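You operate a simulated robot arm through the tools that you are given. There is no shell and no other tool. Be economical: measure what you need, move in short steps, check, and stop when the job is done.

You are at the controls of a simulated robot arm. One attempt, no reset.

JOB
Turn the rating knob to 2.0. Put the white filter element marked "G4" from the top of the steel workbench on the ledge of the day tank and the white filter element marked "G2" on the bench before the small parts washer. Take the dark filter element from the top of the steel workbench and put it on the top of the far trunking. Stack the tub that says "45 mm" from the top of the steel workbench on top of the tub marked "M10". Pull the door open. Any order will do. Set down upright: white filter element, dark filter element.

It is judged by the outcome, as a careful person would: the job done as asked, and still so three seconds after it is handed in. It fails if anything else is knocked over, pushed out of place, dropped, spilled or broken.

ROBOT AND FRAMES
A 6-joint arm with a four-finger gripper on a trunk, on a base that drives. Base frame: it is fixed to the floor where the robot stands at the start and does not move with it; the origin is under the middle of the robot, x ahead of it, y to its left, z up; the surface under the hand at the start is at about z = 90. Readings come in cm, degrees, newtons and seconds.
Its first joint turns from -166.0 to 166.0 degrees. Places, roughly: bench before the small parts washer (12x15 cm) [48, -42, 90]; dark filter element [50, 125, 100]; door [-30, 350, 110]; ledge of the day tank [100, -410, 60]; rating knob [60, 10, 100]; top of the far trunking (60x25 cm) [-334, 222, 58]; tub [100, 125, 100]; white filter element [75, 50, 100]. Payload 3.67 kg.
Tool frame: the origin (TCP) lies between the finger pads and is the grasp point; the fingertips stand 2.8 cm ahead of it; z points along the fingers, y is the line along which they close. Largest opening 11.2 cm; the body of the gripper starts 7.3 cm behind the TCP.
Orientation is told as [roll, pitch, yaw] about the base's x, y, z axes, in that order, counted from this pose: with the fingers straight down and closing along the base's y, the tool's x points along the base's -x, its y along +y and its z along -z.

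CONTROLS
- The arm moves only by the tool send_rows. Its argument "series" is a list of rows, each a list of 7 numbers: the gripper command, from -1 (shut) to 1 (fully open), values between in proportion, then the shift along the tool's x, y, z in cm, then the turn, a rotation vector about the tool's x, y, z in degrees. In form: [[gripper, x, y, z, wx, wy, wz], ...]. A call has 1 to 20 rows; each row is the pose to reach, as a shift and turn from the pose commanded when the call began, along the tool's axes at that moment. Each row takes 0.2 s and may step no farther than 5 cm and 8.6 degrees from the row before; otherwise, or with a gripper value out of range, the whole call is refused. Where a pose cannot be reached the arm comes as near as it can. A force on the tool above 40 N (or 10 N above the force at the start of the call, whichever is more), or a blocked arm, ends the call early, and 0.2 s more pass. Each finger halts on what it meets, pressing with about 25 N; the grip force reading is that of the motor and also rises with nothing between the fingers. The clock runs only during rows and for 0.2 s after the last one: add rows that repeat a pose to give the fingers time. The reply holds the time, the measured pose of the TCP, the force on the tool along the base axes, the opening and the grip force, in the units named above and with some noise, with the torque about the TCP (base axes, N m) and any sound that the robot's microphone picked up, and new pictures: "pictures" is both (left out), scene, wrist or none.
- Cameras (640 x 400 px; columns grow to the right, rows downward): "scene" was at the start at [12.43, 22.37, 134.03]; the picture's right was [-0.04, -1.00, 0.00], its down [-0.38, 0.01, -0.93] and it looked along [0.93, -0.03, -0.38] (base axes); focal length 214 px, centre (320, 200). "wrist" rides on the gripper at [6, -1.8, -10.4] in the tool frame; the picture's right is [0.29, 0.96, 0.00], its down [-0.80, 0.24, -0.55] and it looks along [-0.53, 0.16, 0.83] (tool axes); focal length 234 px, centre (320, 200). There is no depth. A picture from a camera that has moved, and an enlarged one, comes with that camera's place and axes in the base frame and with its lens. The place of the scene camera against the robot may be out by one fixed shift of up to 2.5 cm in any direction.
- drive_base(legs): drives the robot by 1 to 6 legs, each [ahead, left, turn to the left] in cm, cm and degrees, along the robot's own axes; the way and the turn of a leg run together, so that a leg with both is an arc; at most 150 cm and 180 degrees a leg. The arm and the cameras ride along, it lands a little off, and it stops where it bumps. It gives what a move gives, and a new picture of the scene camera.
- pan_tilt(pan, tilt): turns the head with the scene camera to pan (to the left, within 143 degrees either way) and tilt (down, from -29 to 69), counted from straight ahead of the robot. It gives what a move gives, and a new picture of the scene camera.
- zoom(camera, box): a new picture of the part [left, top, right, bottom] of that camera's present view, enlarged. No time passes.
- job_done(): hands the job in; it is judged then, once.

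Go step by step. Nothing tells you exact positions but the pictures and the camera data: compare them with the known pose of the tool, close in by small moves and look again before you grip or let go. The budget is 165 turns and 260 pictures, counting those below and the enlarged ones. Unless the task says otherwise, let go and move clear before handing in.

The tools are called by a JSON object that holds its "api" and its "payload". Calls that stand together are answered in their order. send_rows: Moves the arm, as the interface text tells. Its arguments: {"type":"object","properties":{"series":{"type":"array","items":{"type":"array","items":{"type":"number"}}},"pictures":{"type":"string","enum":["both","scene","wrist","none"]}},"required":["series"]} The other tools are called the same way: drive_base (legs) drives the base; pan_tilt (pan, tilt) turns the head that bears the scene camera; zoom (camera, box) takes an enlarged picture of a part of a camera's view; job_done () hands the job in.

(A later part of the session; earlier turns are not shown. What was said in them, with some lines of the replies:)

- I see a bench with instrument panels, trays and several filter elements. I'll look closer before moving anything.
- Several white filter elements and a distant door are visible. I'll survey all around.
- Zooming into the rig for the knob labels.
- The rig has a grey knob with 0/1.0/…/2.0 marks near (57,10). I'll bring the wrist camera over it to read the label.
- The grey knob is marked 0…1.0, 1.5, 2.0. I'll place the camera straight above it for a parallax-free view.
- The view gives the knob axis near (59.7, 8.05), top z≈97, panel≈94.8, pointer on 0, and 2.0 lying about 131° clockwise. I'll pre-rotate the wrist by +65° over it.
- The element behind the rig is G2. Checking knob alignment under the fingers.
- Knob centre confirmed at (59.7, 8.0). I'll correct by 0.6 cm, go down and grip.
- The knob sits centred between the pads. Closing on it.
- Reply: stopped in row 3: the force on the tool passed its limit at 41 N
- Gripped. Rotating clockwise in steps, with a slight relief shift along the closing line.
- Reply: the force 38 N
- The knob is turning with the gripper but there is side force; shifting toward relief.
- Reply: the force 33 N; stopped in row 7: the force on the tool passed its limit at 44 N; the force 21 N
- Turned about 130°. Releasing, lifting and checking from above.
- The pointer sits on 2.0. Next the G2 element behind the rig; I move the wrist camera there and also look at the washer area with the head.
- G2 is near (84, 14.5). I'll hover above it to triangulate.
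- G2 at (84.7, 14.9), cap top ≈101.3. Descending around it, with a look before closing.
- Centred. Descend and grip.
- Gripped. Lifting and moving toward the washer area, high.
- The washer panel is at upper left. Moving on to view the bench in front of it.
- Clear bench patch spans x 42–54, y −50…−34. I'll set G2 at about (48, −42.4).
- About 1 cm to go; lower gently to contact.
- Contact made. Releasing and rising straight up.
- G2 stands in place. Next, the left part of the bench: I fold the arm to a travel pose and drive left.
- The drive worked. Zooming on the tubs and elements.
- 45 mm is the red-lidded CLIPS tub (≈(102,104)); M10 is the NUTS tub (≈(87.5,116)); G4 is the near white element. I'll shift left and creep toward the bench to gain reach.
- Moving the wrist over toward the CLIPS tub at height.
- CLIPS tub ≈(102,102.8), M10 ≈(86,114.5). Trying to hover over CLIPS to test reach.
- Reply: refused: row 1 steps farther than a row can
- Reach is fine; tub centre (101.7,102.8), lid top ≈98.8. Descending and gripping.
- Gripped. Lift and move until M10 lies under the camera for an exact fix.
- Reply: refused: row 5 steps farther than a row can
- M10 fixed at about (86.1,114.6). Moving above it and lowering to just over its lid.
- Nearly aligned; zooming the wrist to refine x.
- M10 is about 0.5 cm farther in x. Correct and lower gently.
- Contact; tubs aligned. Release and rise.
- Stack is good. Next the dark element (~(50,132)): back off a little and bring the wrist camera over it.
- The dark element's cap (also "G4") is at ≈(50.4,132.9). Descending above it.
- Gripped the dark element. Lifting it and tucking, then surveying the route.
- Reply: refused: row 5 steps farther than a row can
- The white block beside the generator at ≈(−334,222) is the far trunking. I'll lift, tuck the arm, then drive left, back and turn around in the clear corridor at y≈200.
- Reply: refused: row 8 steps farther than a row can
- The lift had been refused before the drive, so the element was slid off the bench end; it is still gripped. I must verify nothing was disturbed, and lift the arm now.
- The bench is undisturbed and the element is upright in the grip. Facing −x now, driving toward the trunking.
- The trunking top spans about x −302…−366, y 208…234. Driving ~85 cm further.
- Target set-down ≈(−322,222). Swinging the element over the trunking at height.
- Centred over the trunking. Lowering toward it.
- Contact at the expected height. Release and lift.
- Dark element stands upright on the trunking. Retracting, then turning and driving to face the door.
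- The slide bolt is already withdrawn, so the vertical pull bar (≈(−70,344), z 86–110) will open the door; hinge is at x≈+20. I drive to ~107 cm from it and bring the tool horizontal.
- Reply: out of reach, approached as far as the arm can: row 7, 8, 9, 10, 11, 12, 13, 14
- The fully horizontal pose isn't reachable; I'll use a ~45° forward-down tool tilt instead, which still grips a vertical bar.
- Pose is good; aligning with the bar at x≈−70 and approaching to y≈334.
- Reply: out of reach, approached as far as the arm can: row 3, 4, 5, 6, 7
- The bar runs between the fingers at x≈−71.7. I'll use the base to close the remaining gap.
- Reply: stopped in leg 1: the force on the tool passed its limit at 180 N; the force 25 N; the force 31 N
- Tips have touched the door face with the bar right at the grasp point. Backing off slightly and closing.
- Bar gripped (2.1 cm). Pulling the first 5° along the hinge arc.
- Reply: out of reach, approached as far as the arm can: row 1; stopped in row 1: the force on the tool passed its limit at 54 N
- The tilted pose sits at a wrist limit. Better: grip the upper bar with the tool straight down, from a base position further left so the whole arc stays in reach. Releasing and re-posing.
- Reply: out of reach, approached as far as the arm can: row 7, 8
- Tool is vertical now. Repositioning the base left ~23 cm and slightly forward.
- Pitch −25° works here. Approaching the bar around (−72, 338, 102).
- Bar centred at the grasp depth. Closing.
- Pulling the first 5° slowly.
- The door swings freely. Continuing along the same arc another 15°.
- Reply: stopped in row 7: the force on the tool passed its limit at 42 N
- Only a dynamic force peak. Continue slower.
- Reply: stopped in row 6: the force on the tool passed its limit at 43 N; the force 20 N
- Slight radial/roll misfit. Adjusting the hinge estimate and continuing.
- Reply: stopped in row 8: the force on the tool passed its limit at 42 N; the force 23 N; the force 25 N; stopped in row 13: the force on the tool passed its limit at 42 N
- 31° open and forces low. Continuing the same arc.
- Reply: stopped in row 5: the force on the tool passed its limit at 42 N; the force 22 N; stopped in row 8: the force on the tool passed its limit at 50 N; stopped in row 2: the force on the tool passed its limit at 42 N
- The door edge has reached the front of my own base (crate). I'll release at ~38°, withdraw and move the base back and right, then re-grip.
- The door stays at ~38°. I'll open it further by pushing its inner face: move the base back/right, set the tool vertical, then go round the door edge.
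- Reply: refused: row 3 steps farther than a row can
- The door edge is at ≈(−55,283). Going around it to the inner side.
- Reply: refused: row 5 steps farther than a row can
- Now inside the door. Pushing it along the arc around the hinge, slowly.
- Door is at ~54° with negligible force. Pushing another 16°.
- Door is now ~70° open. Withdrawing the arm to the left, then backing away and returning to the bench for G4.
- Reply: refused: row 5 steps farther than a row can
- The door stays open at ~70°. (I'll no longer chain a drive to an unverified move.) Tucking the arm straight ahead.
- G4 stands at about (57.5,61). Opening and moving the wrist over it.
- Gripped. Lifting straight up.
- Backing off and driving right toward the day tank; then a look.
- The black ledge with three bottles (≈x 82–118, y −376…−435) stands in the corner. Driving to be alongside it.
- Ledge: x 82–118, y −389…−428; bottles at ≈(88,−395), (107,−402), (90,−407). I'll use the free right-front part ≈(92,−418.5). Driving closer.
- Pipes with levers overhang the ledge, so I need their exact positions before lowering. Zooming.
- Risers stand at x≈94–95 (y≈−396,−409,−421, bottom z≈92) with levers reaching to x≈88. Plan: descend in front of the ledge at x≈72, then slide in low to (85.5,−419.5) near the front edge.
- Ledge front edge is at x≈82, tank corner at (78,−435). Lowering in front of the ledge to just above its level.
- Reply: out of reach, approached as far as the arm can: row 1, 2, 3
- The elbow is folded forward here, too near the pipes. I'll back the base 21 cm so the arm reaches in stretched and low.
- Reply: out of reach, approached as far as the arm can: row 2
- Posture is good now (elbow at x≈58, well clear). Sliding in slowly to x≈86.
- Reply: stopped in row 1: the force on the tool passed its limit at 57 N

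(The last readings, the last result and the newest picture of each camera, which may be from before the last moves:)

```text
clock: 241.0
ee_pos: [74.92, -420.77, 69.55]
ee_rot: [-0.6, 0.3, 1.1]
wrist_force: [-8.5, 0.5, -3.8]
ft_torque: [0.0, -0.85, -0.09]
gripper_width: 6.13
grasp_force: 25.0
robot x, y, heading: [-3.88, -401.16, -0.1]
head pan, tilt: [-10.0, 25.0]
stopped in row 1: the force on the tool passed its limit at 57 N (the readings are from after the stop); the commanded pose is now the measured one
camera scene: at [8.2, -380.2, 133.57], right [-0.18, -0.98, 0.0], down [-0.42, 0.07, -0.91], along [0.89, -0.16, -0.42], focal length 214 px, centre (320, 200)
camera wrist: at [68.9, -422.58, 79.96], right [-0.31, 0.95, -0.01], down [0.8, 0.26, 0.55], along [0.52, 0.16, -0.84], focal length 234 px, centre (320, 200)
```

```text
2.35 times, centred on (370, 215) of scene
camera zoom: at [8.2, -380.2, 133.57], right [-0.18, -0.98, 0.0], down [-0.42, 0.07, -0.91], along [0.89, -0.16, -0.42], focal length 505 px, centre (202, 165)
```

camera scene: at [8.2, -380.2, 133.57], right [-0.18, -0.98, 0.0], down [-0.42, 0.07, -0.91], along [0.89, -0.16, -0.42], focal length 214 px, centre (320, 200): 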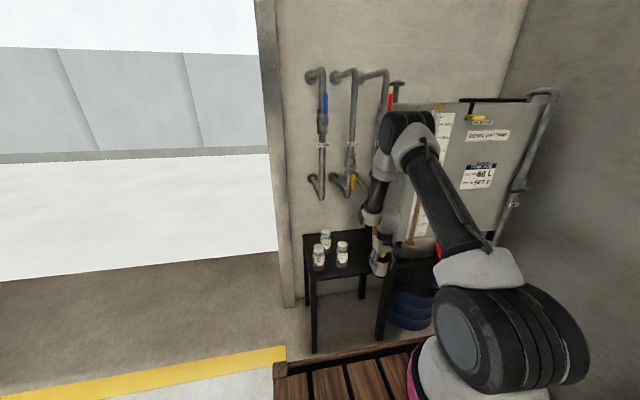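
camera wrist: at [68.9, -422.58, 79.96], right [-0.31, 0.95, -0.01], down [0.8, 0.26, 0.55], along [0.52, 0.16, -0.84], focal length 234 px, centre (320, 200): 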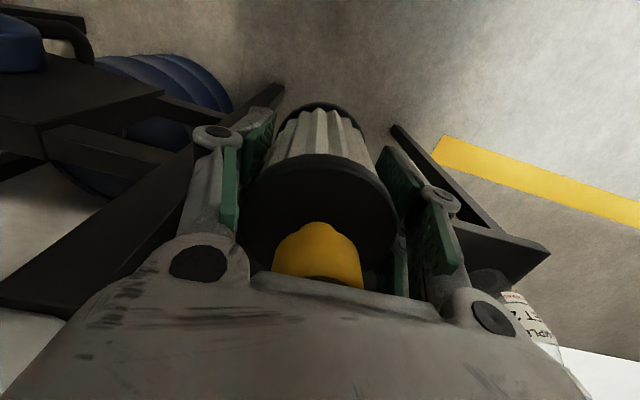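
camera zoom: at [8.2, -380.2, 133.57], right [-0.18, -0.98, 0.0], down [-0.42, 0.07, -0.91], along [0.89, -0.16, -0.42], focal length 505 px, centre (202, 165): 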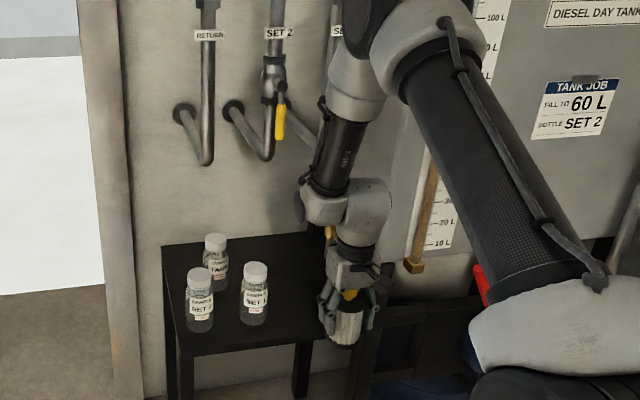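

Blocked: the palm met the tank's drain tap (≈(86–90,−422,80)). I retreat, inspect it, and plan to come in with the gripper turned −90° (slim side) at y≈−416.

{"api": "send_rows", "payload": {"series": [[-0.5, 4, 0, 0, 0, 0, 0], [-0.5, 8, 0, 0, 0, 0, 0], [-0.5, 12, 0.5, 0, 0, 0, 8], [-0.5, 12, 1, 0, 0, 0, 16], [-0.5, 12, 1.5, 0, 0, 0, 24], [-0.5, 12, 2, 0, 0, 0, 32], [-0.5, 12, 2.5, 0, 0, 0, 40], [-0.5, 12, 3, 0, 0, 0, 48], [-0.5, 12, 3.5, 0, 0, 0, 56], [-0.5, 12, 4, 0, 0, 0, 64], [-0.5, 12, 4.5, 0, 0, 0, 72], [-0.5, 12, 4.8, 0, 0, 0, 80], [-0.5, 12, 4.8, 0, 0, 0, 88], [-0.5, 12, 4.8, 0, 0, 0, 91], [-0.5, 12, 4.8, 0, 0, 0, 91]]}}

{"api": "zoom", "payload": {"camera": "scene", "box": [290, 130, 450, 300]}}

```text
clock: 244.2
ee_pos: [62.96, -416.14, 69.54]
ee_rot: [-0.1, -0.5, -90.1]
wrist_force: [0.6, 0.5, -0.9]
ft_torque: [-0.01, 0.0, 0.01]
gripper_width: 6.12
grasp_force: 24.9
robot x, y, heading: [-4.28, -401.39, -0.2]
head pan, tilt: [-10.0, 25.0]
camera scene: at [8.23, -380.2, 133.57], right [-0.18, -0.98, 0.0], down [-0.42, 0.07, -0.91], along [0.89, -0.16, -0.42], focal length 214 px, centre (320, 200)
camera wrist: at [61.13, -410.09, 79.91], right [0.96, 0.29, 0.0], down [0.24, -0.79, 0.56], along [0.16, -0.54, -0.83], focal length 234 px, centre (320, 200)
```

scene: 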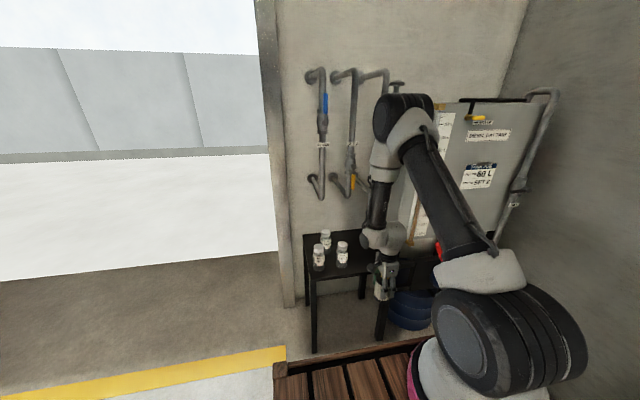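
wrist: 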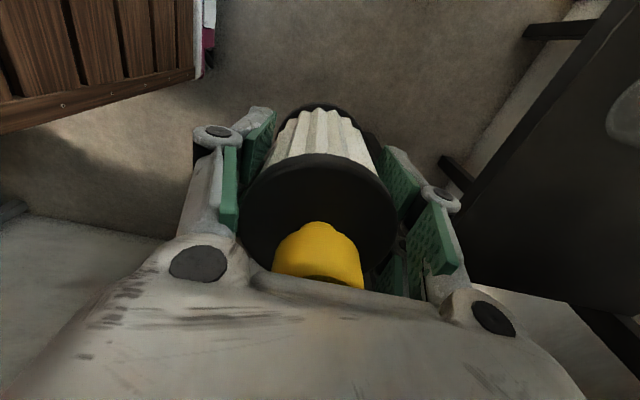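

```text
2.35 times, centred on (370, 215) of scene
camera zoom: at [8.23, -380.2, 133.57], right [-0.18, -0.98, 0.0], down [-0.42, 0.07, -0.91], along [0.89, -0.16, -0.42], focal length 505 px, centre (202, 165)
```

zoom: 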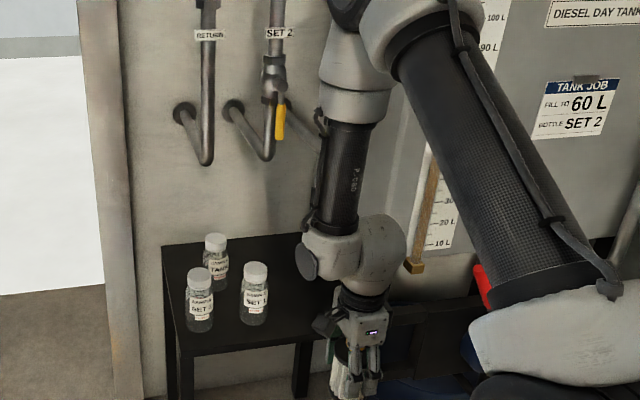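

{"api": "zoom", "payload": {"camera": "wrist", "box": [400, 0, 640, 330]}}

{"api": "pan_tilt", "payload": {"pan": -35, "tilt": 35}}

```text
1.21 times, centred on (520, 165) of wrist
camera zoom: at [61.13, -410.09, 79.91], right [0.96, 0.29, 0.0], down [0.24, -0.79, 0.56], along [0.16, -0.54, -0.83], focal length 284 px, centre (78, 242)
```

zoom: 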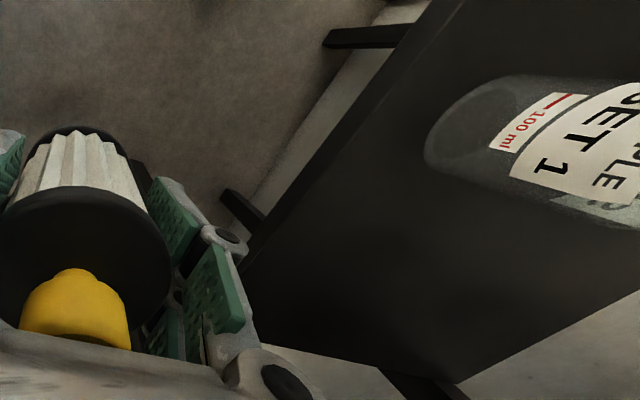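

```text
clock: 245.1
ee_pos: [63.01, -416.12, 69.49]
ee_rot: [-0.1, -0.6, -89.9]
wrist_force: [0.5, 0.0, -1.4]
ft_torque: [-0.01, 0.02, -0.02]
gripper_width: 6.14
grasp_force: 24.9
robot x, y, heading: [-4.35, -401.55, -0.1]
head pan, tilt: [-35.0, 35.0]
camera scene: at [6.37, -383.64, 132.0], right [-0.57, -0.82, 0.0], down [-0.47, 0.33, -0.82], along [0.67, -0.47, -0.57], focal length 214 px, centre (320, 200)
```

scene: 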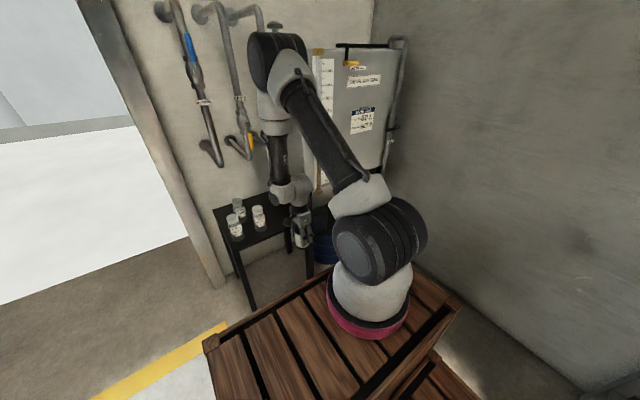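

The tap lever spans (86, −418.6…−429, z≈82) and bottle SET 1 sits at ≈(87.5,−406.6), top ≈74.5. I'll thread between: gripper yaw −70°, set-down at about (84.5,−413.7). First stage in front of the ledge.

{"api": "send_rows", "payload": {"series": [[-0.5, 0.6, 3, -0.3, 0, 0, -7], [-0.5, 1.2, 6, -0.6, 0, 0, -14], [-0.5, 1.8, 9, -1, 0, 0, -20], [-0.5, 2.4, 12, -1, 0, 0, -20], [-0.5, 2.4, 12, -1, 0, 0, -20]]}}

{"api": "zoom", "payload": {"camera": "wrist", "box": [380, 0, 640, 330]}}

```text
clock: 246.2
ee_pos: [74.79, -413.58, 70.34]
ee_rot: [-0.3, -0.5, -69.9]
wrist_force: [0.3, 0.1, -1.5]
ft_torque: [0.0, 0.07, -0.03]
gripper_width: 6.15
grasp_force: 24.6
robot x, y, heading: [-4.06, -401.28, 0.1]
head pan, tilt: [-35.0, 35.0]
camera scene: at [6.36, -383.65, 132.0], right [-0.58, -0.82, 0.0], down [-0.47, 0.33, -0.82], along [0.67, -0.47, -0.57], focal length 214 px, centre (320, 200)
camera wrist: at [71.02, -408.5, 80.91], right [0.8, 0.6, -0.01], down [0.5, -0.66, 0.56], along [0.33, -0.45, -0.83], focal length 234 px, centre (320, 200)
```

scene: 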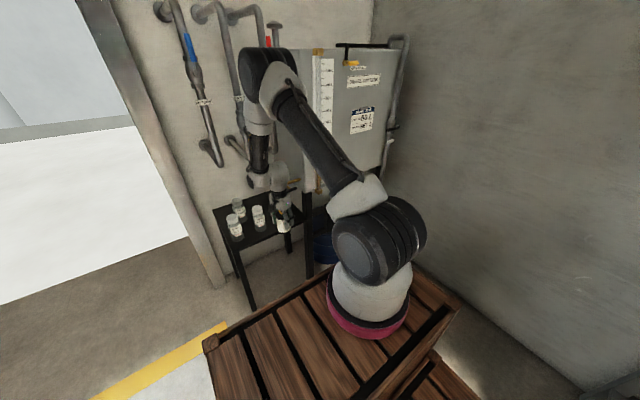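
wrist: 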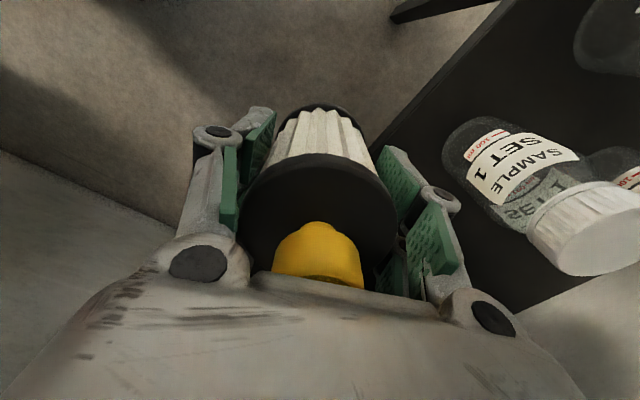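

```text
1.21 times, centred on (510, 165) of wrist
camera zoom: at [71.02, -408.5, 80.91], right [0.8, 0.6, -0.01], down [0.5, -0.66, 0.56], along [0.33, -0.45, -0.83], focal length 284 px, centre (90, 242)
```

zoom: 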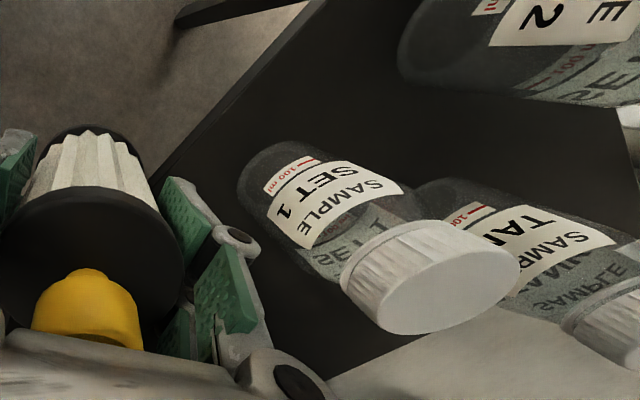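

Good view: SET 1 bottle axis (88,−406.6), ledge front edge x≈80. Sliding in to (84.2,−413.6), with a check.

{"api": "send_rows", "payload": {"series": [[-0.5, -0.6, 1.6, 0, 0, 0, 0], [-0.5, -1.2, 3.2, 0, 0, 0, 0], [-0.5, -1.8, 4.8, 0, 0, 0, 0], [-0.5, -2.4, 6.4, 0, 0, 0, 0], [-0.5, -3, 7.9, 0, 0, 0, 0], [-0.5, -3.4, 8.9, 0, 0, 0, 0], [-0.5, -3.4, 8.9, 0, 0, 0, 0]]}}

{"api": "zoom", "payload": {"camera": "scene", "box": [210, 110, 350, 270]}}

```text
clock: 247.1
ee_pos: [79.23, -413.44, 70.16]
ee_rot: [-1.2, -0.1, -70.1]
wrist_force: [-2.5, 9.1, -1.0]
ft_torque: [-0.94, -0.23, 0.01]
gripper_width: 6.14
grasp_force: 25.4
robot x, y, heading: [-3.97, -401.22, -0.1]
head pan, tilt: [-35.0, 35.0]
stopped in row 4: the force on the tool passed its limit at 75 N (the readings are from after the stop); the commanded pose is now the measured one
camera scene: at [6.28, -383.56, 131.99], right [-0.57, -0.82, 0.0], down [-0.47, 0.33, -0.82], along [0.67, -0.47, -0.57], focal length 214 px, centre (320, 200)
camera wrist: at [75.57, -408.29, 80.59], right [0.8, 0.6, -0.02], down [0.51, -0.66, 0.55], along [0.32, -0.45, -0.83], focal length 234 px, centre (320, 200)
```

scene: 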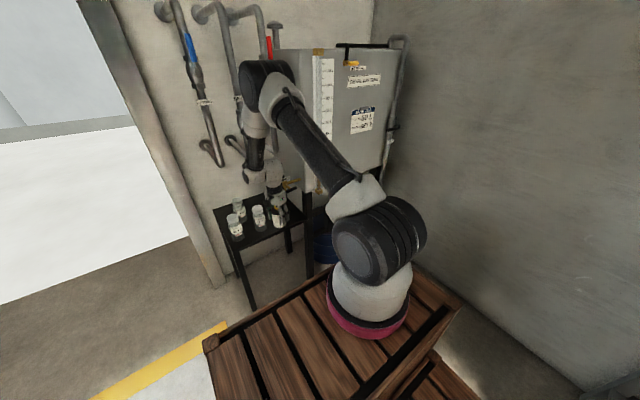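
wrist: 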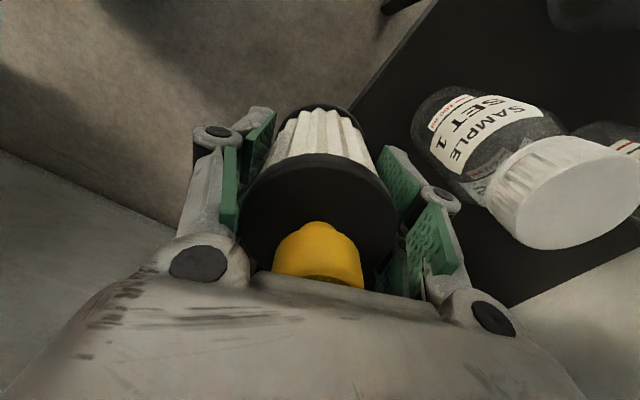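

```text
2.50 times, centred on (280, 190) of scene
camera zoom: at [6.28, -383.56, 131.99], right [-0.57, -0.82, 0.0], down [-0.47, 0.33, -0.82], along [0.67, -0.47, -0.57], focal length 536 px, centre (420, 225)
```

zoom: 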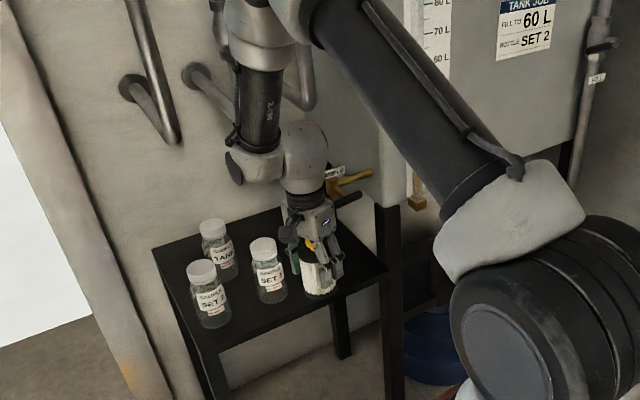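

Blocked again at ~10 cm above the grasp point on the −y side: the tap. Looking closely at it.

{"api": "zoom", "payload": {"camera": "scene", "box": [265, 155, 315, 205]}}

{"api": "send_rows", "payload": {"series": [[-0.5, 1.2, -2, 0, 0, 0, 0], [-0.5, 3.5, -6, 0, 0, 0, 0], [-0.5, 5, -10, 0, 0, 0, 0], [-0.5, 6.5, -14, 0, 0, 0, 0], [-0.5, 8, -18, 0, 0, 0, 0], [-0.5, 8, -18, 0, 0, 0, 0]], "pictures": "none"}}

{"api": "zoom", "payload": {"camera": "scene", "box": [255, 140, 335, 220]}}

```text
8.00 times, centred on (290, 180) of scene
camera zoom: at [6.28, -383.56, 131.99], right [-0.57, -0.82, 0.0], down [-0.47, 0.33, -0.82], along [0.67, -0.47, -0.57], focal length 1716 px, centre (560, 360)
```

zoom: 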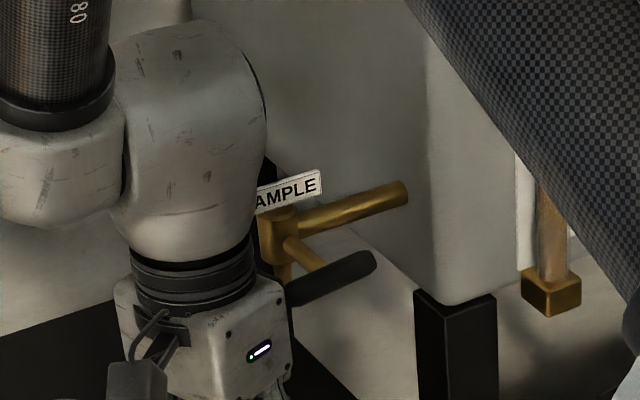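

```text
clock: 248.5
ee_pos: [59.09, -411.12, 70.3]
ee_rot: [-0.9, 0.1, -70.1]
wrist_force: [-0.2, 0.5, -1.7]
ft_torque: [0.02, -0.03, 0.01]
gripper_width: 6.12
grasp_force: 24.9
out of reach, approached as far as the arm can: row 5, 6
robot x, y, heading: [-4.35, -401.2, -0.1]
head pan, tilt: [-35.0, 35.0]
```

```text
5.00 times, centred on (295, 180) of scene
camera zoom: at [6.3, -383.6, 132.0], right [-0.57, -0.82, 0.0], down [-0.47, 0.33, -0.82], along [0.67, -0.47, -0.57], focal length 1072 px, centre (445, 300)
```

zoom: 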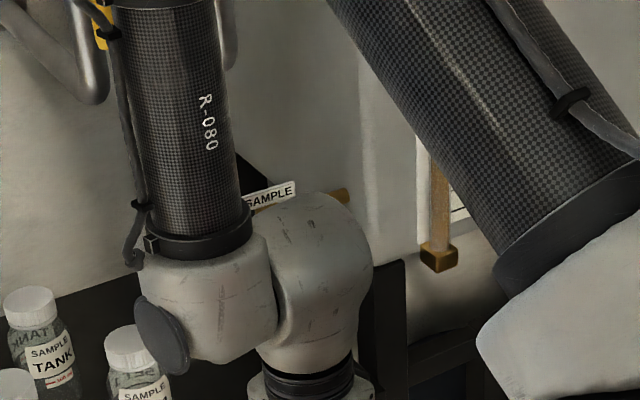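

The sample tap has a T‑handle (≈x 77, y −416.5…−422, z 79–84), unmoved. I'll use the slim −90° orientation at y≈−412.8 with TCP z≈72 so the palm passes beside and the flange above it.

{"api": "send_rows", "payload": {"series": [[-0.5, -1.2, 2, -0.5, 0, 0, 7], [-0.5, -2.4, 4, -1, 0, 0, 14], [-0.5, -3.6, 6, -1.5, 0, 0, 20], [-0.5, -4.6, 7.9, -2, 0, 0, 20], [-0.5, -4.6, 7.9, -2, 0, 0, 20]], "pictures": "wrist"}}

```text
clock: 249.7
ee_pos: [68.44, -412.75, 72.33]
ee_rot: [-1.0, -0.4, -90.1]
wrist_force: [1.0, -0.1, -1.8]
ft_torque: [-0.02, -0.03, 0.02]
gripper_width: 6.12
grasp_force: 25.2
robot x, y, heading: [-4.12, -401.28, -0.1]
head pan, tilt: [-35.0, 35.0]
camera wrist: at [66.77, -406.68, 82.77], right [0.96, 0.29, -0.02], down [0.25, -0.79, 0.56], along [0.14, -0.54, -0.83], focal length 234 px, centre (320, 200)
```

wrist: 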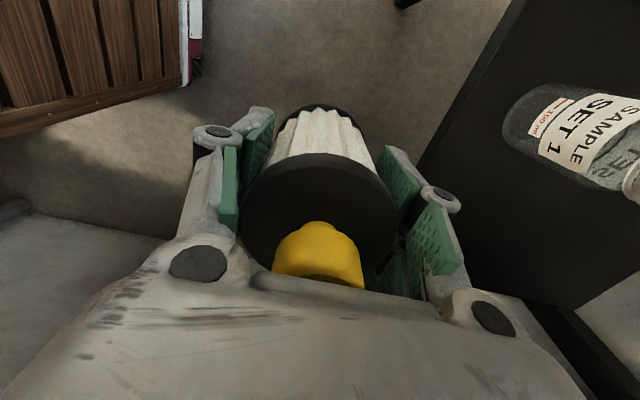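

{"api": "send_rows", "payload": {"series": [[-0.5, 0, 1.5, 0, 0, 0, 0], [-0.5, 0, 3, 0, 0, 0, 0], [-0.5, 0, 4.5, 0, 0, 0, 0], [-0.5, 0, 6, 0, 0, 0, 0], [-0.5, 0, 7.5, 0, 0, 0, 0], [-0.5, 0, 9, 0, 0, 0, 0], [-0.5, 0, 10.5, 0, 0, 0, 0], [-0.5, 0, 10.5, 0, 0, 0, 0]], "pictures": "wrist"}}

{"api": "zoom", "payload": {"camera": "scene", "box": [225, 120, 325, 220]}}

```text
clock: 251.5
ee_pos: [79.24, -412.92, 72.34]
ee_rot: [-0.9, -0.5, -90.1]
wrist_force: [0.3, 0.7, -2.5]
ft_torque: [0.02, 0.03, 0.01]
gripper_width: 6.16
grasp_force: 24.8
robot x, y, heading: [-4.02, -401.22, 0.0]
head pan, tilt: [-35.0, 35.0]
camera wrist: at [77.43, -406.83, 82.76], right [0.96, 0.29, -0.02], down [0.25, -0.79, 0.56], along [0.14, -0.54, -0.83], focal length 234 px, centre (320, 200)
```

wrist: 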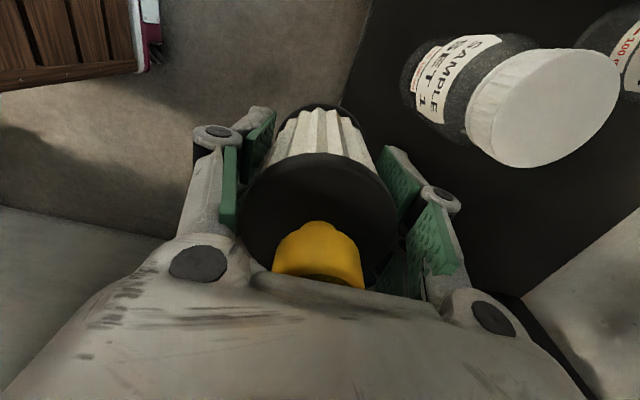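

```text
4.00 times, centred on (275, 170) of scene
camera zoom: at [6.3, -383.6, 132.0], right [-0.57, -0.82, 0.0], down [-0.47, 0.33, -0.82], along [0.67, -0.47, -0.57], focal length 858 px, centre (500, 320)
```

zoom: 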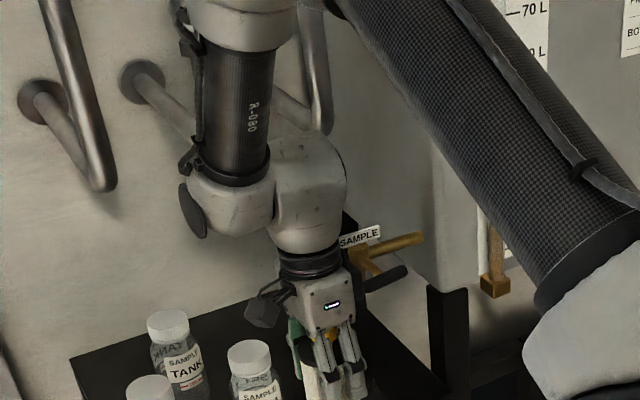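

Clear so far. Sliding the last 5 cm slowly.

{"api": "send_rows", "payload": {"series": [[-0.5, 0, 1, 0, 0, 0, 0], [-0.5, 0, 2, 0, 0, 0, 0], [-0.5, 0, 3, 0, 0, 0, 0], [-0.5, 0, 4, 0, 0, 0, 0], [-0.5, 0, 5, 0, 0, 0, 0], [-0.5, 0, 5, 0, 0, 0, 0]], "pictures": "wrist"}}

{"api": "zoom", "payload": {"camera": "scene", "box": [225, 120, 325, 220]}}

```text
clock: 252.9
ee_pos: [84.1, -412.8, 71.97]
ee_rot: [-1.1, -0.4, -90.1]
wrist_force: [-0.1, 0.0, -2.2]
ft_torque: [-0.04, -0.02, 0.0]
gripper_width: 6.13
grasp_force: 25.1
robot x, y, heading: [-3.94, -401.48, -0.1]
head pan, tilt: [-35.0, 35.0]
camera wrist: at [82.39, -406.7, 82.4], right [0.96, 0.29, -0.02], down [0.25, -0.79, 0.56], along [0.14, -0.54, -0.83], focal length 234 px, centre (320, 200)
```

wrist: 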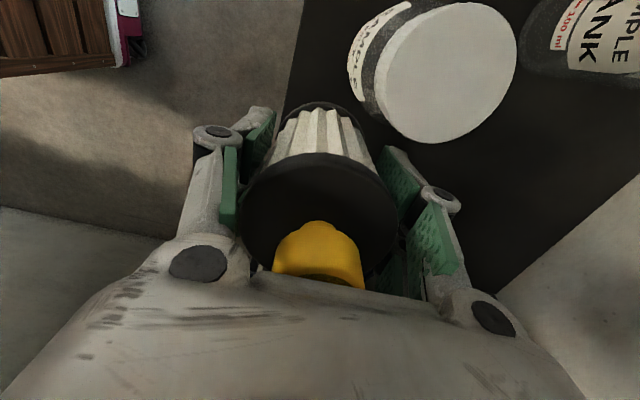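

```text
4.00 times, centred on (275, 170) of scene
camera zoom: at [6.3, -383.6, 132.0], right [-0.57, -0.82, 0.0], down [-0.47, 0.33, -0.82], along [0.67, -0.47, -0.57], focal length 858 px, centre (500, 320)
```

zoom: 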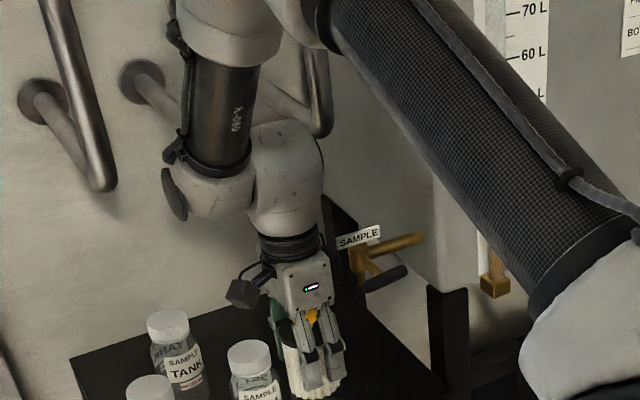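

Everything clear; bottle gap ~1.4 cm. Lowering at (84.5,−413.2).

{"api": "send_rows", "payload": {"series": [[-0.5, -0.4, 0.4, 0.5, 0, 0, 0], [-0.5, -0.4, 0.4, 1.7, 0, 0, 0], [-0.5, -0.4, 0.4, 3, 0, 0, 0], [-0.5, -0.4, 0.4, 4.2, 0, 0, 0], [-0.5, -0.4, 0.4, 5, 0, 0, 0], [-0.5, -0.4, 0.4, 5, 0, 0, 0]], "pictures": "wrist"}}

```text
clock: 254.3
ee_pos: [84.24, -413.29, 66.9]
ee_rot: [-1.0, -0.4, -90.1]
wrist_force: [0.3, -0.5, -1.7]
ft_torque: [0.0, -0.01, -0.02]
gripper_width: 6.08
grasp_force: 24.8
robot x, y, heading: [-4.22, -401.52, -0.2]
head pan, tilt: [-35.0, 35.0]
camera wrist: at [82.54, -407.18, 77.46], right [0.96, 0.29, -0.02], down [0.25, -0.79, 0.56], along [0.14, -0.54, -0.83], focal length 234 px, centre (320, 200)
```

wrist: 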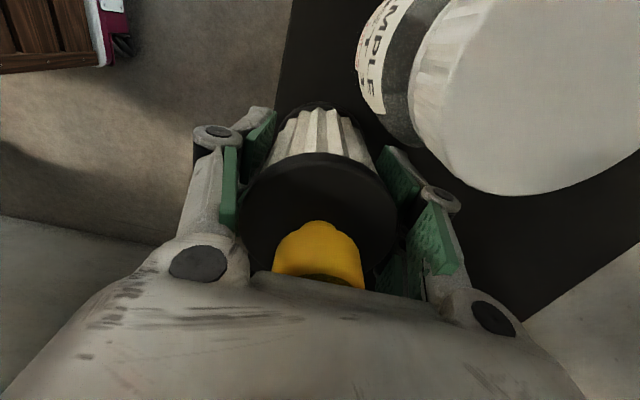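

{"api": "send_rows", "payload": {"series": [[-0.5, 0, 0.2, 0.3, 0, 0, 0], [-0.5, 0, 0.2, 0.6, 0, 0, 0], [-0.5, 0, 0.2, 0.9, 0, 0, 0], [-0.5, 0, 0.2, 0.9, 0, 0, 0]], "pictures": "none"}}

```text
clock: 255.3
ee_pos: [84.39, -413.27, 66.1]
ee_rot: [-0.9, -0.3, -90.0]
wrist_force: [-0.5, 1.0, 3.0]
ft_torque: [0.01, -0.1, -0.01]
gripper_width: 6.12
grasp_force: 24.4
robot x, y, heading: [-4.15, -401.34, -0.2]
head pan, tilt: [-35.0, 35.0]
```

{"api": "send_rows", "payload": {"series": [[-0.5, 0, 0, 0.1, 0, 0, 0], [-0.5, 0, 0, 0.15, 0, 0, 0], [-0.5, 0, 0, 0.15, 0, 0, 0]], "pictures": "none"}}

```text
clock: 256.1
ee_pos: [84.53, -413.26, 65.92]
ee_rot: [-0.9, -0.3, -90.1]
wrist_force: [-5.0, -4.6, 17.1]
ft_torque: [-0.18, 0.08, 0.02]
gripper_width: 6.14
grasp_force: 25.1
robot x, y, heading: [-3.99, -401.44, -0.3]
head pan, tilt: [-35.0, 35.0]
```

Seated. Release, rise to clear the cap, then check.

{"api": "send_rows", "payload": {"series": [[-0.5, 0, 0, -0.1, 0, 0, 0], [0, 0, 0, -0.1, 0, 0, 0], [0.5, 0, 0, -0.1, 0, 0, 0], [0.5, 0, 0, -1.5, 0, 0, 0], [0.5, 0, 0, -3, 0, 0, 0], [0.5, 0, 0, -4.5, 0, 0, 0], [0.5, 0, 0, -6, 0, 0, 0], [0.5, 0, 0, -7.5, 0, 0, 0], [0.5, 0, 0, -9, 0, 0, 0], [0.5, 0, 0, -10.2, 0, 0, 0], [0.5, 0, 0, -10.2, 0, 0, 0]], "pictures": "wrist"}}

```text
clock: 258.7
ee_pos: [82.15, -413.33, 73.57]
ee_rot: [-4.2, -0.5, -90.1]
wrist_force: [-0.6, -0.3, -0.4]
ft_torque: [0.01, -0.01, -0.01]
gripper_width: 8.38
grasp_force: 0.0
robot x, y, heading: [-4.3, -401.09, -0.2]
head pan, tilt: [-35.0, 35.0]
stopped in row 11: the arm was blocked; the commanded pose is now the measured one
camera wrist: at [81.03, -407.31, 84.09], right [0.96, 0.29, -0.07], down [0.28, -0.79, 0.54], along [0.1, -0.54, -0.84], focal length 234 px, centre (320, 200)
```

wrist: 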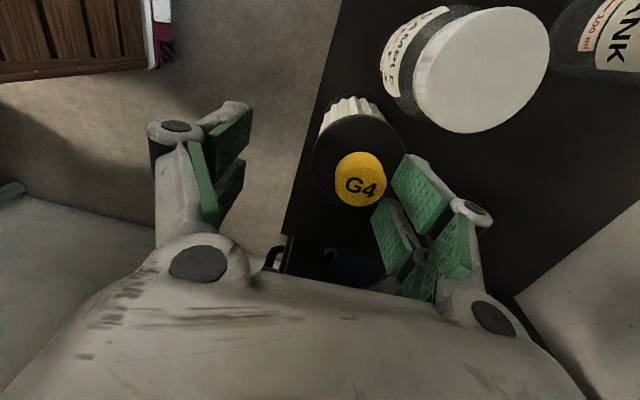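

The element stands upright, but the wrist met something overhead on the way up. Lean the hand back toward the robot (raising the far finger), then ease up and out.

{"api": "send_rows", "payload": {"series": [[0.5, 0, 0, 0, -4, 0, 0], [0.5, 0, 0.2, -0.2, -8, 0, 0], [0.5, 0, 0.3, -0.4, -12, 0, 0], [0.5, 0, 0.3, -0.8, -16, 0, 0], [0.5, 0, 0.3, -1.2, -16, 0, 0], [0.5, 0, 0.3, -1.2, -16, 0, 0]]}}

{"api": "zoom", "payload": {"camera": "scene", "box": [225, 110, 325, 220]}}

```text
clock: 260.1
ee_pos: [82.79, -413.29, 74.76]
ee_rot: [12.0, -0.4, -90.2]
wrist_force: [0.6, 0.5, -0.2]
ft_torque: [0.0, -0.03, -0.03]
gripper_width: 8.42
grasp_force: 0.1
robot x, y, heading: [-4.32, -401.52, -0.1]
head pan, tilt: [-35.0, 35.0]
camera scene: at [6.26, -383.59, 132.0], right [-0.57, -0.82, 0.0], down [-0.47, 0.33, -0.82], along [0.67, -0.47, -0.57], focal length 214 px, centre (320, 200)
camera wrist: at [78.84, -407.32, 84.64], right [0.94, 0.29, 0.2], down [0.12, -0.79, 0.6], along [0.33, -0.54, -0.78], focal length 234 px, centre (320, 200)
```

scene: 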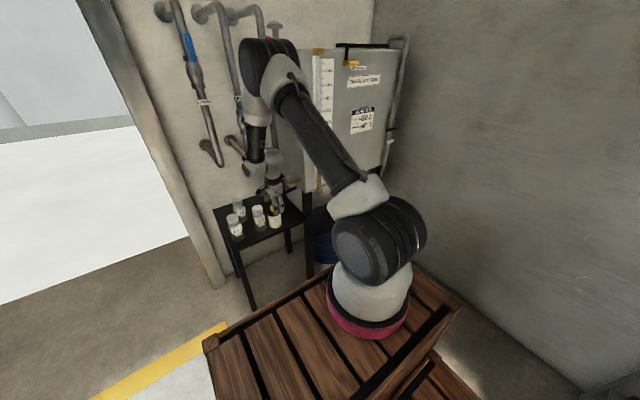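
wrist: 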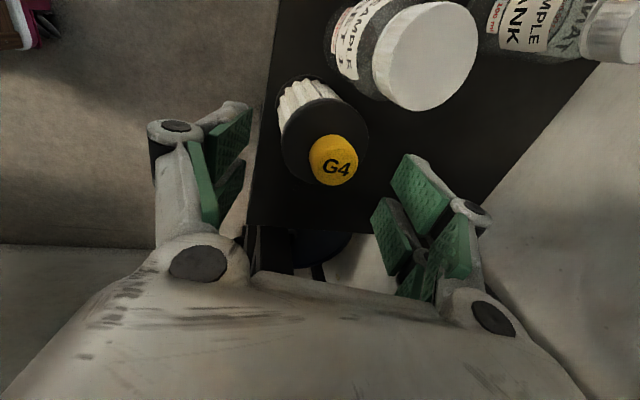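

```text
3.64 times, centred on (275, 165) of scene
camera zoom: at [6.26, -383.59, 132.0], right [-0.57, -0.82, 0.0], down [-0.47, 0.33, -0.82], along [0.67, -0.47, -0.57], focal length 780 px, centre (484, 327)
```

zoom: 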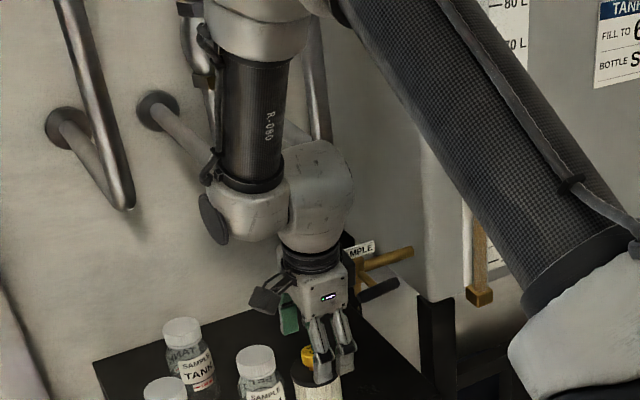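

Far finger is now above the cap. Backing straight out over it toward −x with a slight rise.

{"api": "send_rows", "payload": {"series": [[0.5, 0, -1.2, -0.9, 0, 0, 0], [0.5, 0, -2.6, -1.7, 0, 0, 0], [0.5, 0, -4.5, -2.5, 0, 0, 0], [0.5, 0, -6.5, -3.2, 0, 0, 0], [0.5, 0, -9, -4, 0, 0, 0], [0.5, 0, -12, -4.8, 0, 0, 0], [0.5, 0, -15, -5.8, 0, 0, 0], [0.5, 0, -18.9, -7.1, 0, 0, 0], [0.5, 0, -18.9, -7.1, 0, 0, 0]]}}

{"api": "zoom", "payload": {"camera": "scene", "box": [205, 60, 325, 240]}}

```text
clock: 262.1
ee_pos: [62.86, -411.81, 77.0]
ee_rot: [12.0, 0.1, -89.9]
wrist_force: [1.1, 1.5, -1.1]
ft_torque: [-0.1, 0.07, -0.03]
gripper_width: 8.4
grasp_force: 0.0
out of reach, approached as far as the arm can: row 6, 7, 8, 9
robot x, y, heading: [-4.19, -401.06, 0.1]
head pan, tilt: [-35.0, 35.0]
camera scene: at [6.36, -383.53, 131.98], right [-0.57, -0.82, 0.0], down [-0.47, 0.33, -0.82], along [0.67, -0.47, -0.57], focal length 214 px, centre (320, 200)
camera wrist: at [58.78, -405.88, 86.81], right [0.94, 0.29, 0.2], down [0.12, -0.8, 0.59], along [0.33, -0.53, -0.78], focal length 234 px, centre (320, 200)
```

scene: 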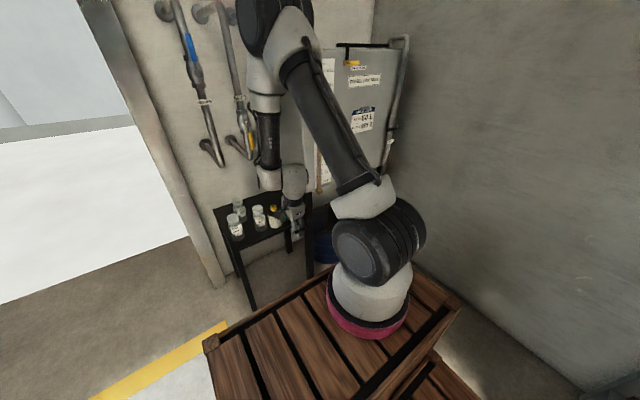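
wrist: 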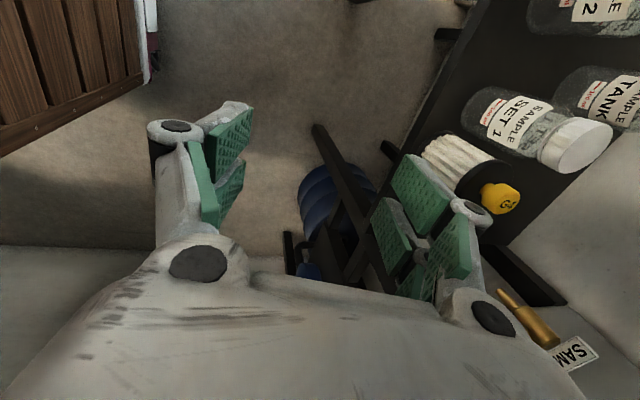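

```text
2.22 times, centred on (265, 150) of scene
camera zoom: at [6.36, -383.53, 131.98], right [-0.57, -0.82, 0.0], down [-0.47, 0.33, -0.82], along [0.67, -0.47, -0.57], focal length 477 px, centre (442, 311)
```

zoom: 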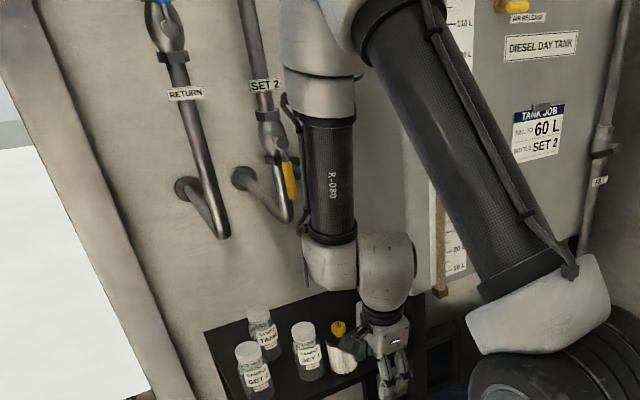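

G4 stands free on the ledge, bottles and levers unchanged. Driving back to verify with a clear view.

{"api": "drive_base", "payload": {"legs": [[-60, 0, 0]]}}

{"api": "pan_tilt", "payload": {"pan": -8, "tilt": 20}}

{"api": "zoom", "payload": {"camera": "scene", "box": [280, 130, 440, 290]}}

```text
clock: 265.5
ee_pos: [1.4, -412.95, 76.97]
ee_rot: [12.0, 0.1, -91.7]
wrist_force: [-0.4, -0.2, 0.0]
ft_torque: [-0.01, 0.02, 0.0]
gripper_width: 8.39
grasp_force: 0.0
robot x, y, heading: [-64.89, -400.3, -1.7]
head pan, tilt: [-35.0, 35.0]
camera scene: at [-54.15, -382.89, 132.0], right [-0.6, -0.8, 0.0], down [-0.46, 0.34, -0.82], along [0.66, -0.49, -0.57], focal length 214 px, centre (320, 200)
```

scene: 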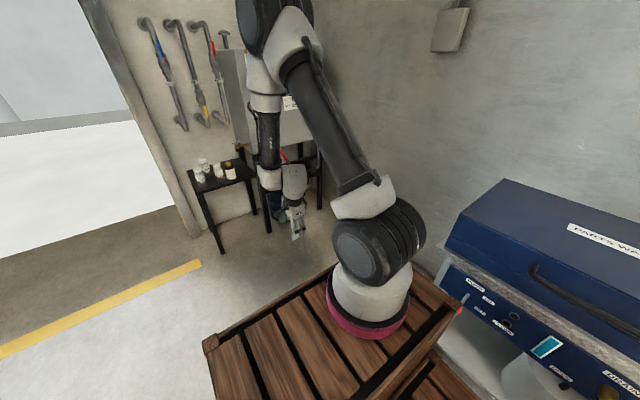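

```text
clock: 266.4
ee_pos: [1.43, -413.06, 77.05]
ee_rot: [12.0, 0.2, -91.7]
wrist_force: [0.6, -0.2, -0.6]
ft_torque: [0.01, 0.02, 0.02]
gripper_width: 8.38
grasp_force: 0.0
robot x, y, heading: [-64.8, -400.77, -1.8]
head pan, tilt: [-8.0, 20.0]
camera scene: at [-52.03, -379.21, 134.38], right [-0.17, -0.99, 0.0], down [-0.34, 0.06, -0.94], along [0.93, -0.16, -0.34], focal length 214 px, centre (320, 200)
```

scene: 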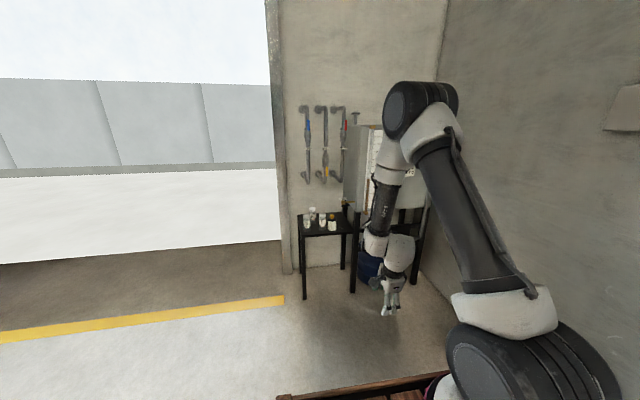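

```text
2.50 times, centred on (360, 210) of scene
camera zoom: at [-52.03, -379.21, 134.38], right [-0.17, -0.99, 0.0], down [-0.34, 0.06, -0.94], along [0.93, -0.16, -0.34], focal length 536 px, centre (220, 175)
```

zoom: 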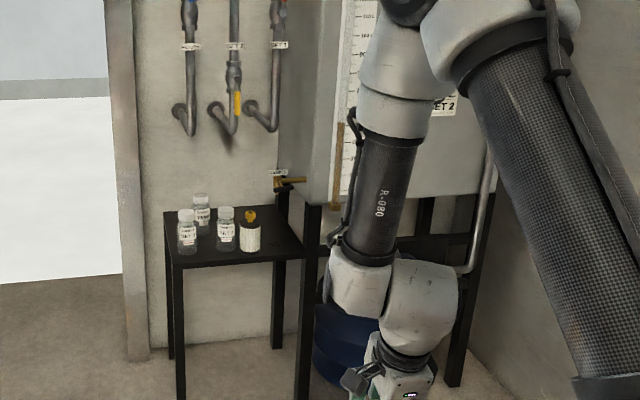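

G4 stands upright on the ledge with the bottles in place. One last look at the door and bench from here.

{"api": "pan_tilt", "payload": {"pan": 85, "tilt": 8}}

{"api": "zoom", "payload": {"camera": "scene", "box": [240, 150, 400, 250]}}

{"api": "zoom", "payload": {"camera": "scene", "box": [380, 160, 540, 260]}}

```text
clock: 268.1
ee_pos: [1.38, -412.92, 77.04]
ee_rot: [12.0, 0.1, -91.7]
wrist_force: [0.8, -0.5, -0.6]
ft_torque: [0.01, 0.0, -0.02]
gripper_width: 8.42
grasp_force: 0.0
robot x, y, heading: [-64.82, -399.84, -1.7]
head pan, tilt: [85.0, 8.0]
camera scene: at [-60.1, -368.42, 136.33], right [0.99, -0.12, 0.0], down [-0.02, -0.14, -0.99], along [0.12, 0.98, -0.14], focal length 214 px, centre (320, 200)
```

scene: 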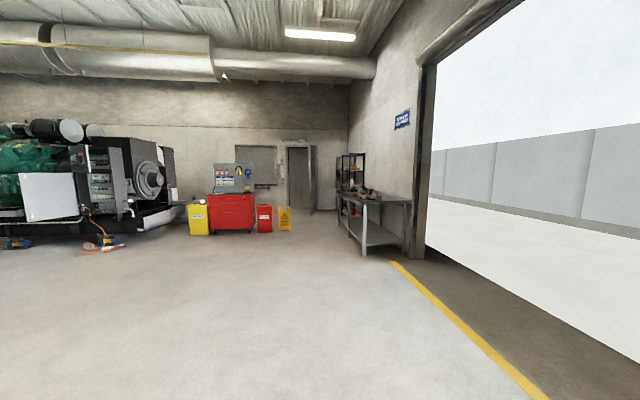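

```text
4.00 times, centred on (320, 200) of scene
camera zoom: at [-60.1, -368.42, 136.33], right [0.99, -0.12, 0.0], down [-0.02, -0.14, -0.99], along [0.12, 0.98, -0.14], focal length 858 px, centre (320, 200)
```

zoom: 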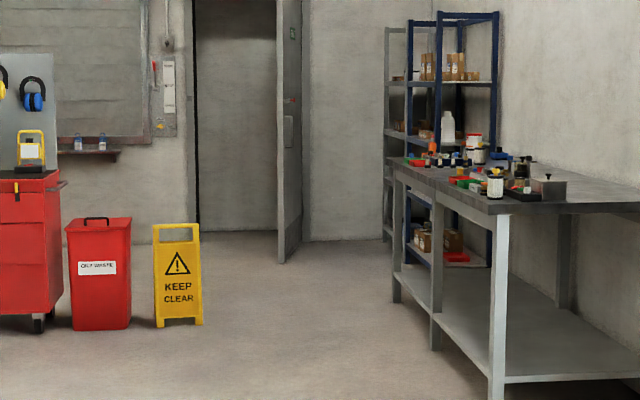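

```text
4.00 times, centred on (460, 210) of scene
camera zoom: at [-60.1, -368.42, 136.33], right [0.99, -0.12, 0.0], down [-0.02, -0.14, -0.99], along [0.12, 0.98, -0.14], focal length 858 px, centre (-240, 160)
```

zoom: 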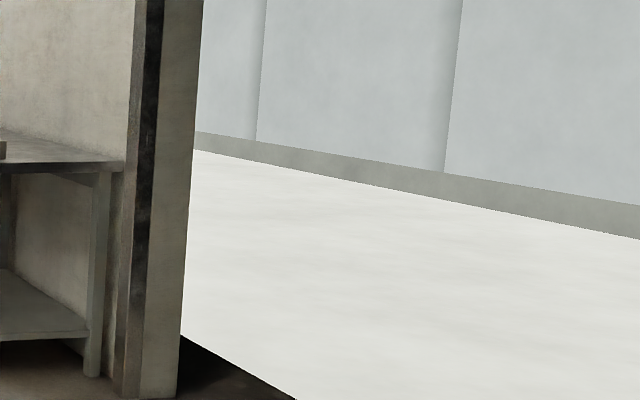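

The door is open, the tubs are stacked, G2 is in place on the bench, and nothing looks disturbed. Handing in.

{"api": "job_done", "payload": {}}

```text
The job is handed in.
```

I did all five parts of the job and handed it in:
- **Knob:** the rating knob points to 2.0.
- **White elements:** G4 stands upright on the day tank ledge and G2 upright on the bench before the small parts washer.
- **Dark element:** it stands upright on top of the far trunking.
- **Tubs:** the "45 mm" tub sits on top of the "M10" tub.
- **Door:** it is open about 70°.

There were some bumps along the way. I slid the dark element off the end of the bench instead of lifting it. At the day tank the arm met the sample tap twice, and something overhead as I lifted clear. I looked afterwards and saw nothing moved or knocked over.
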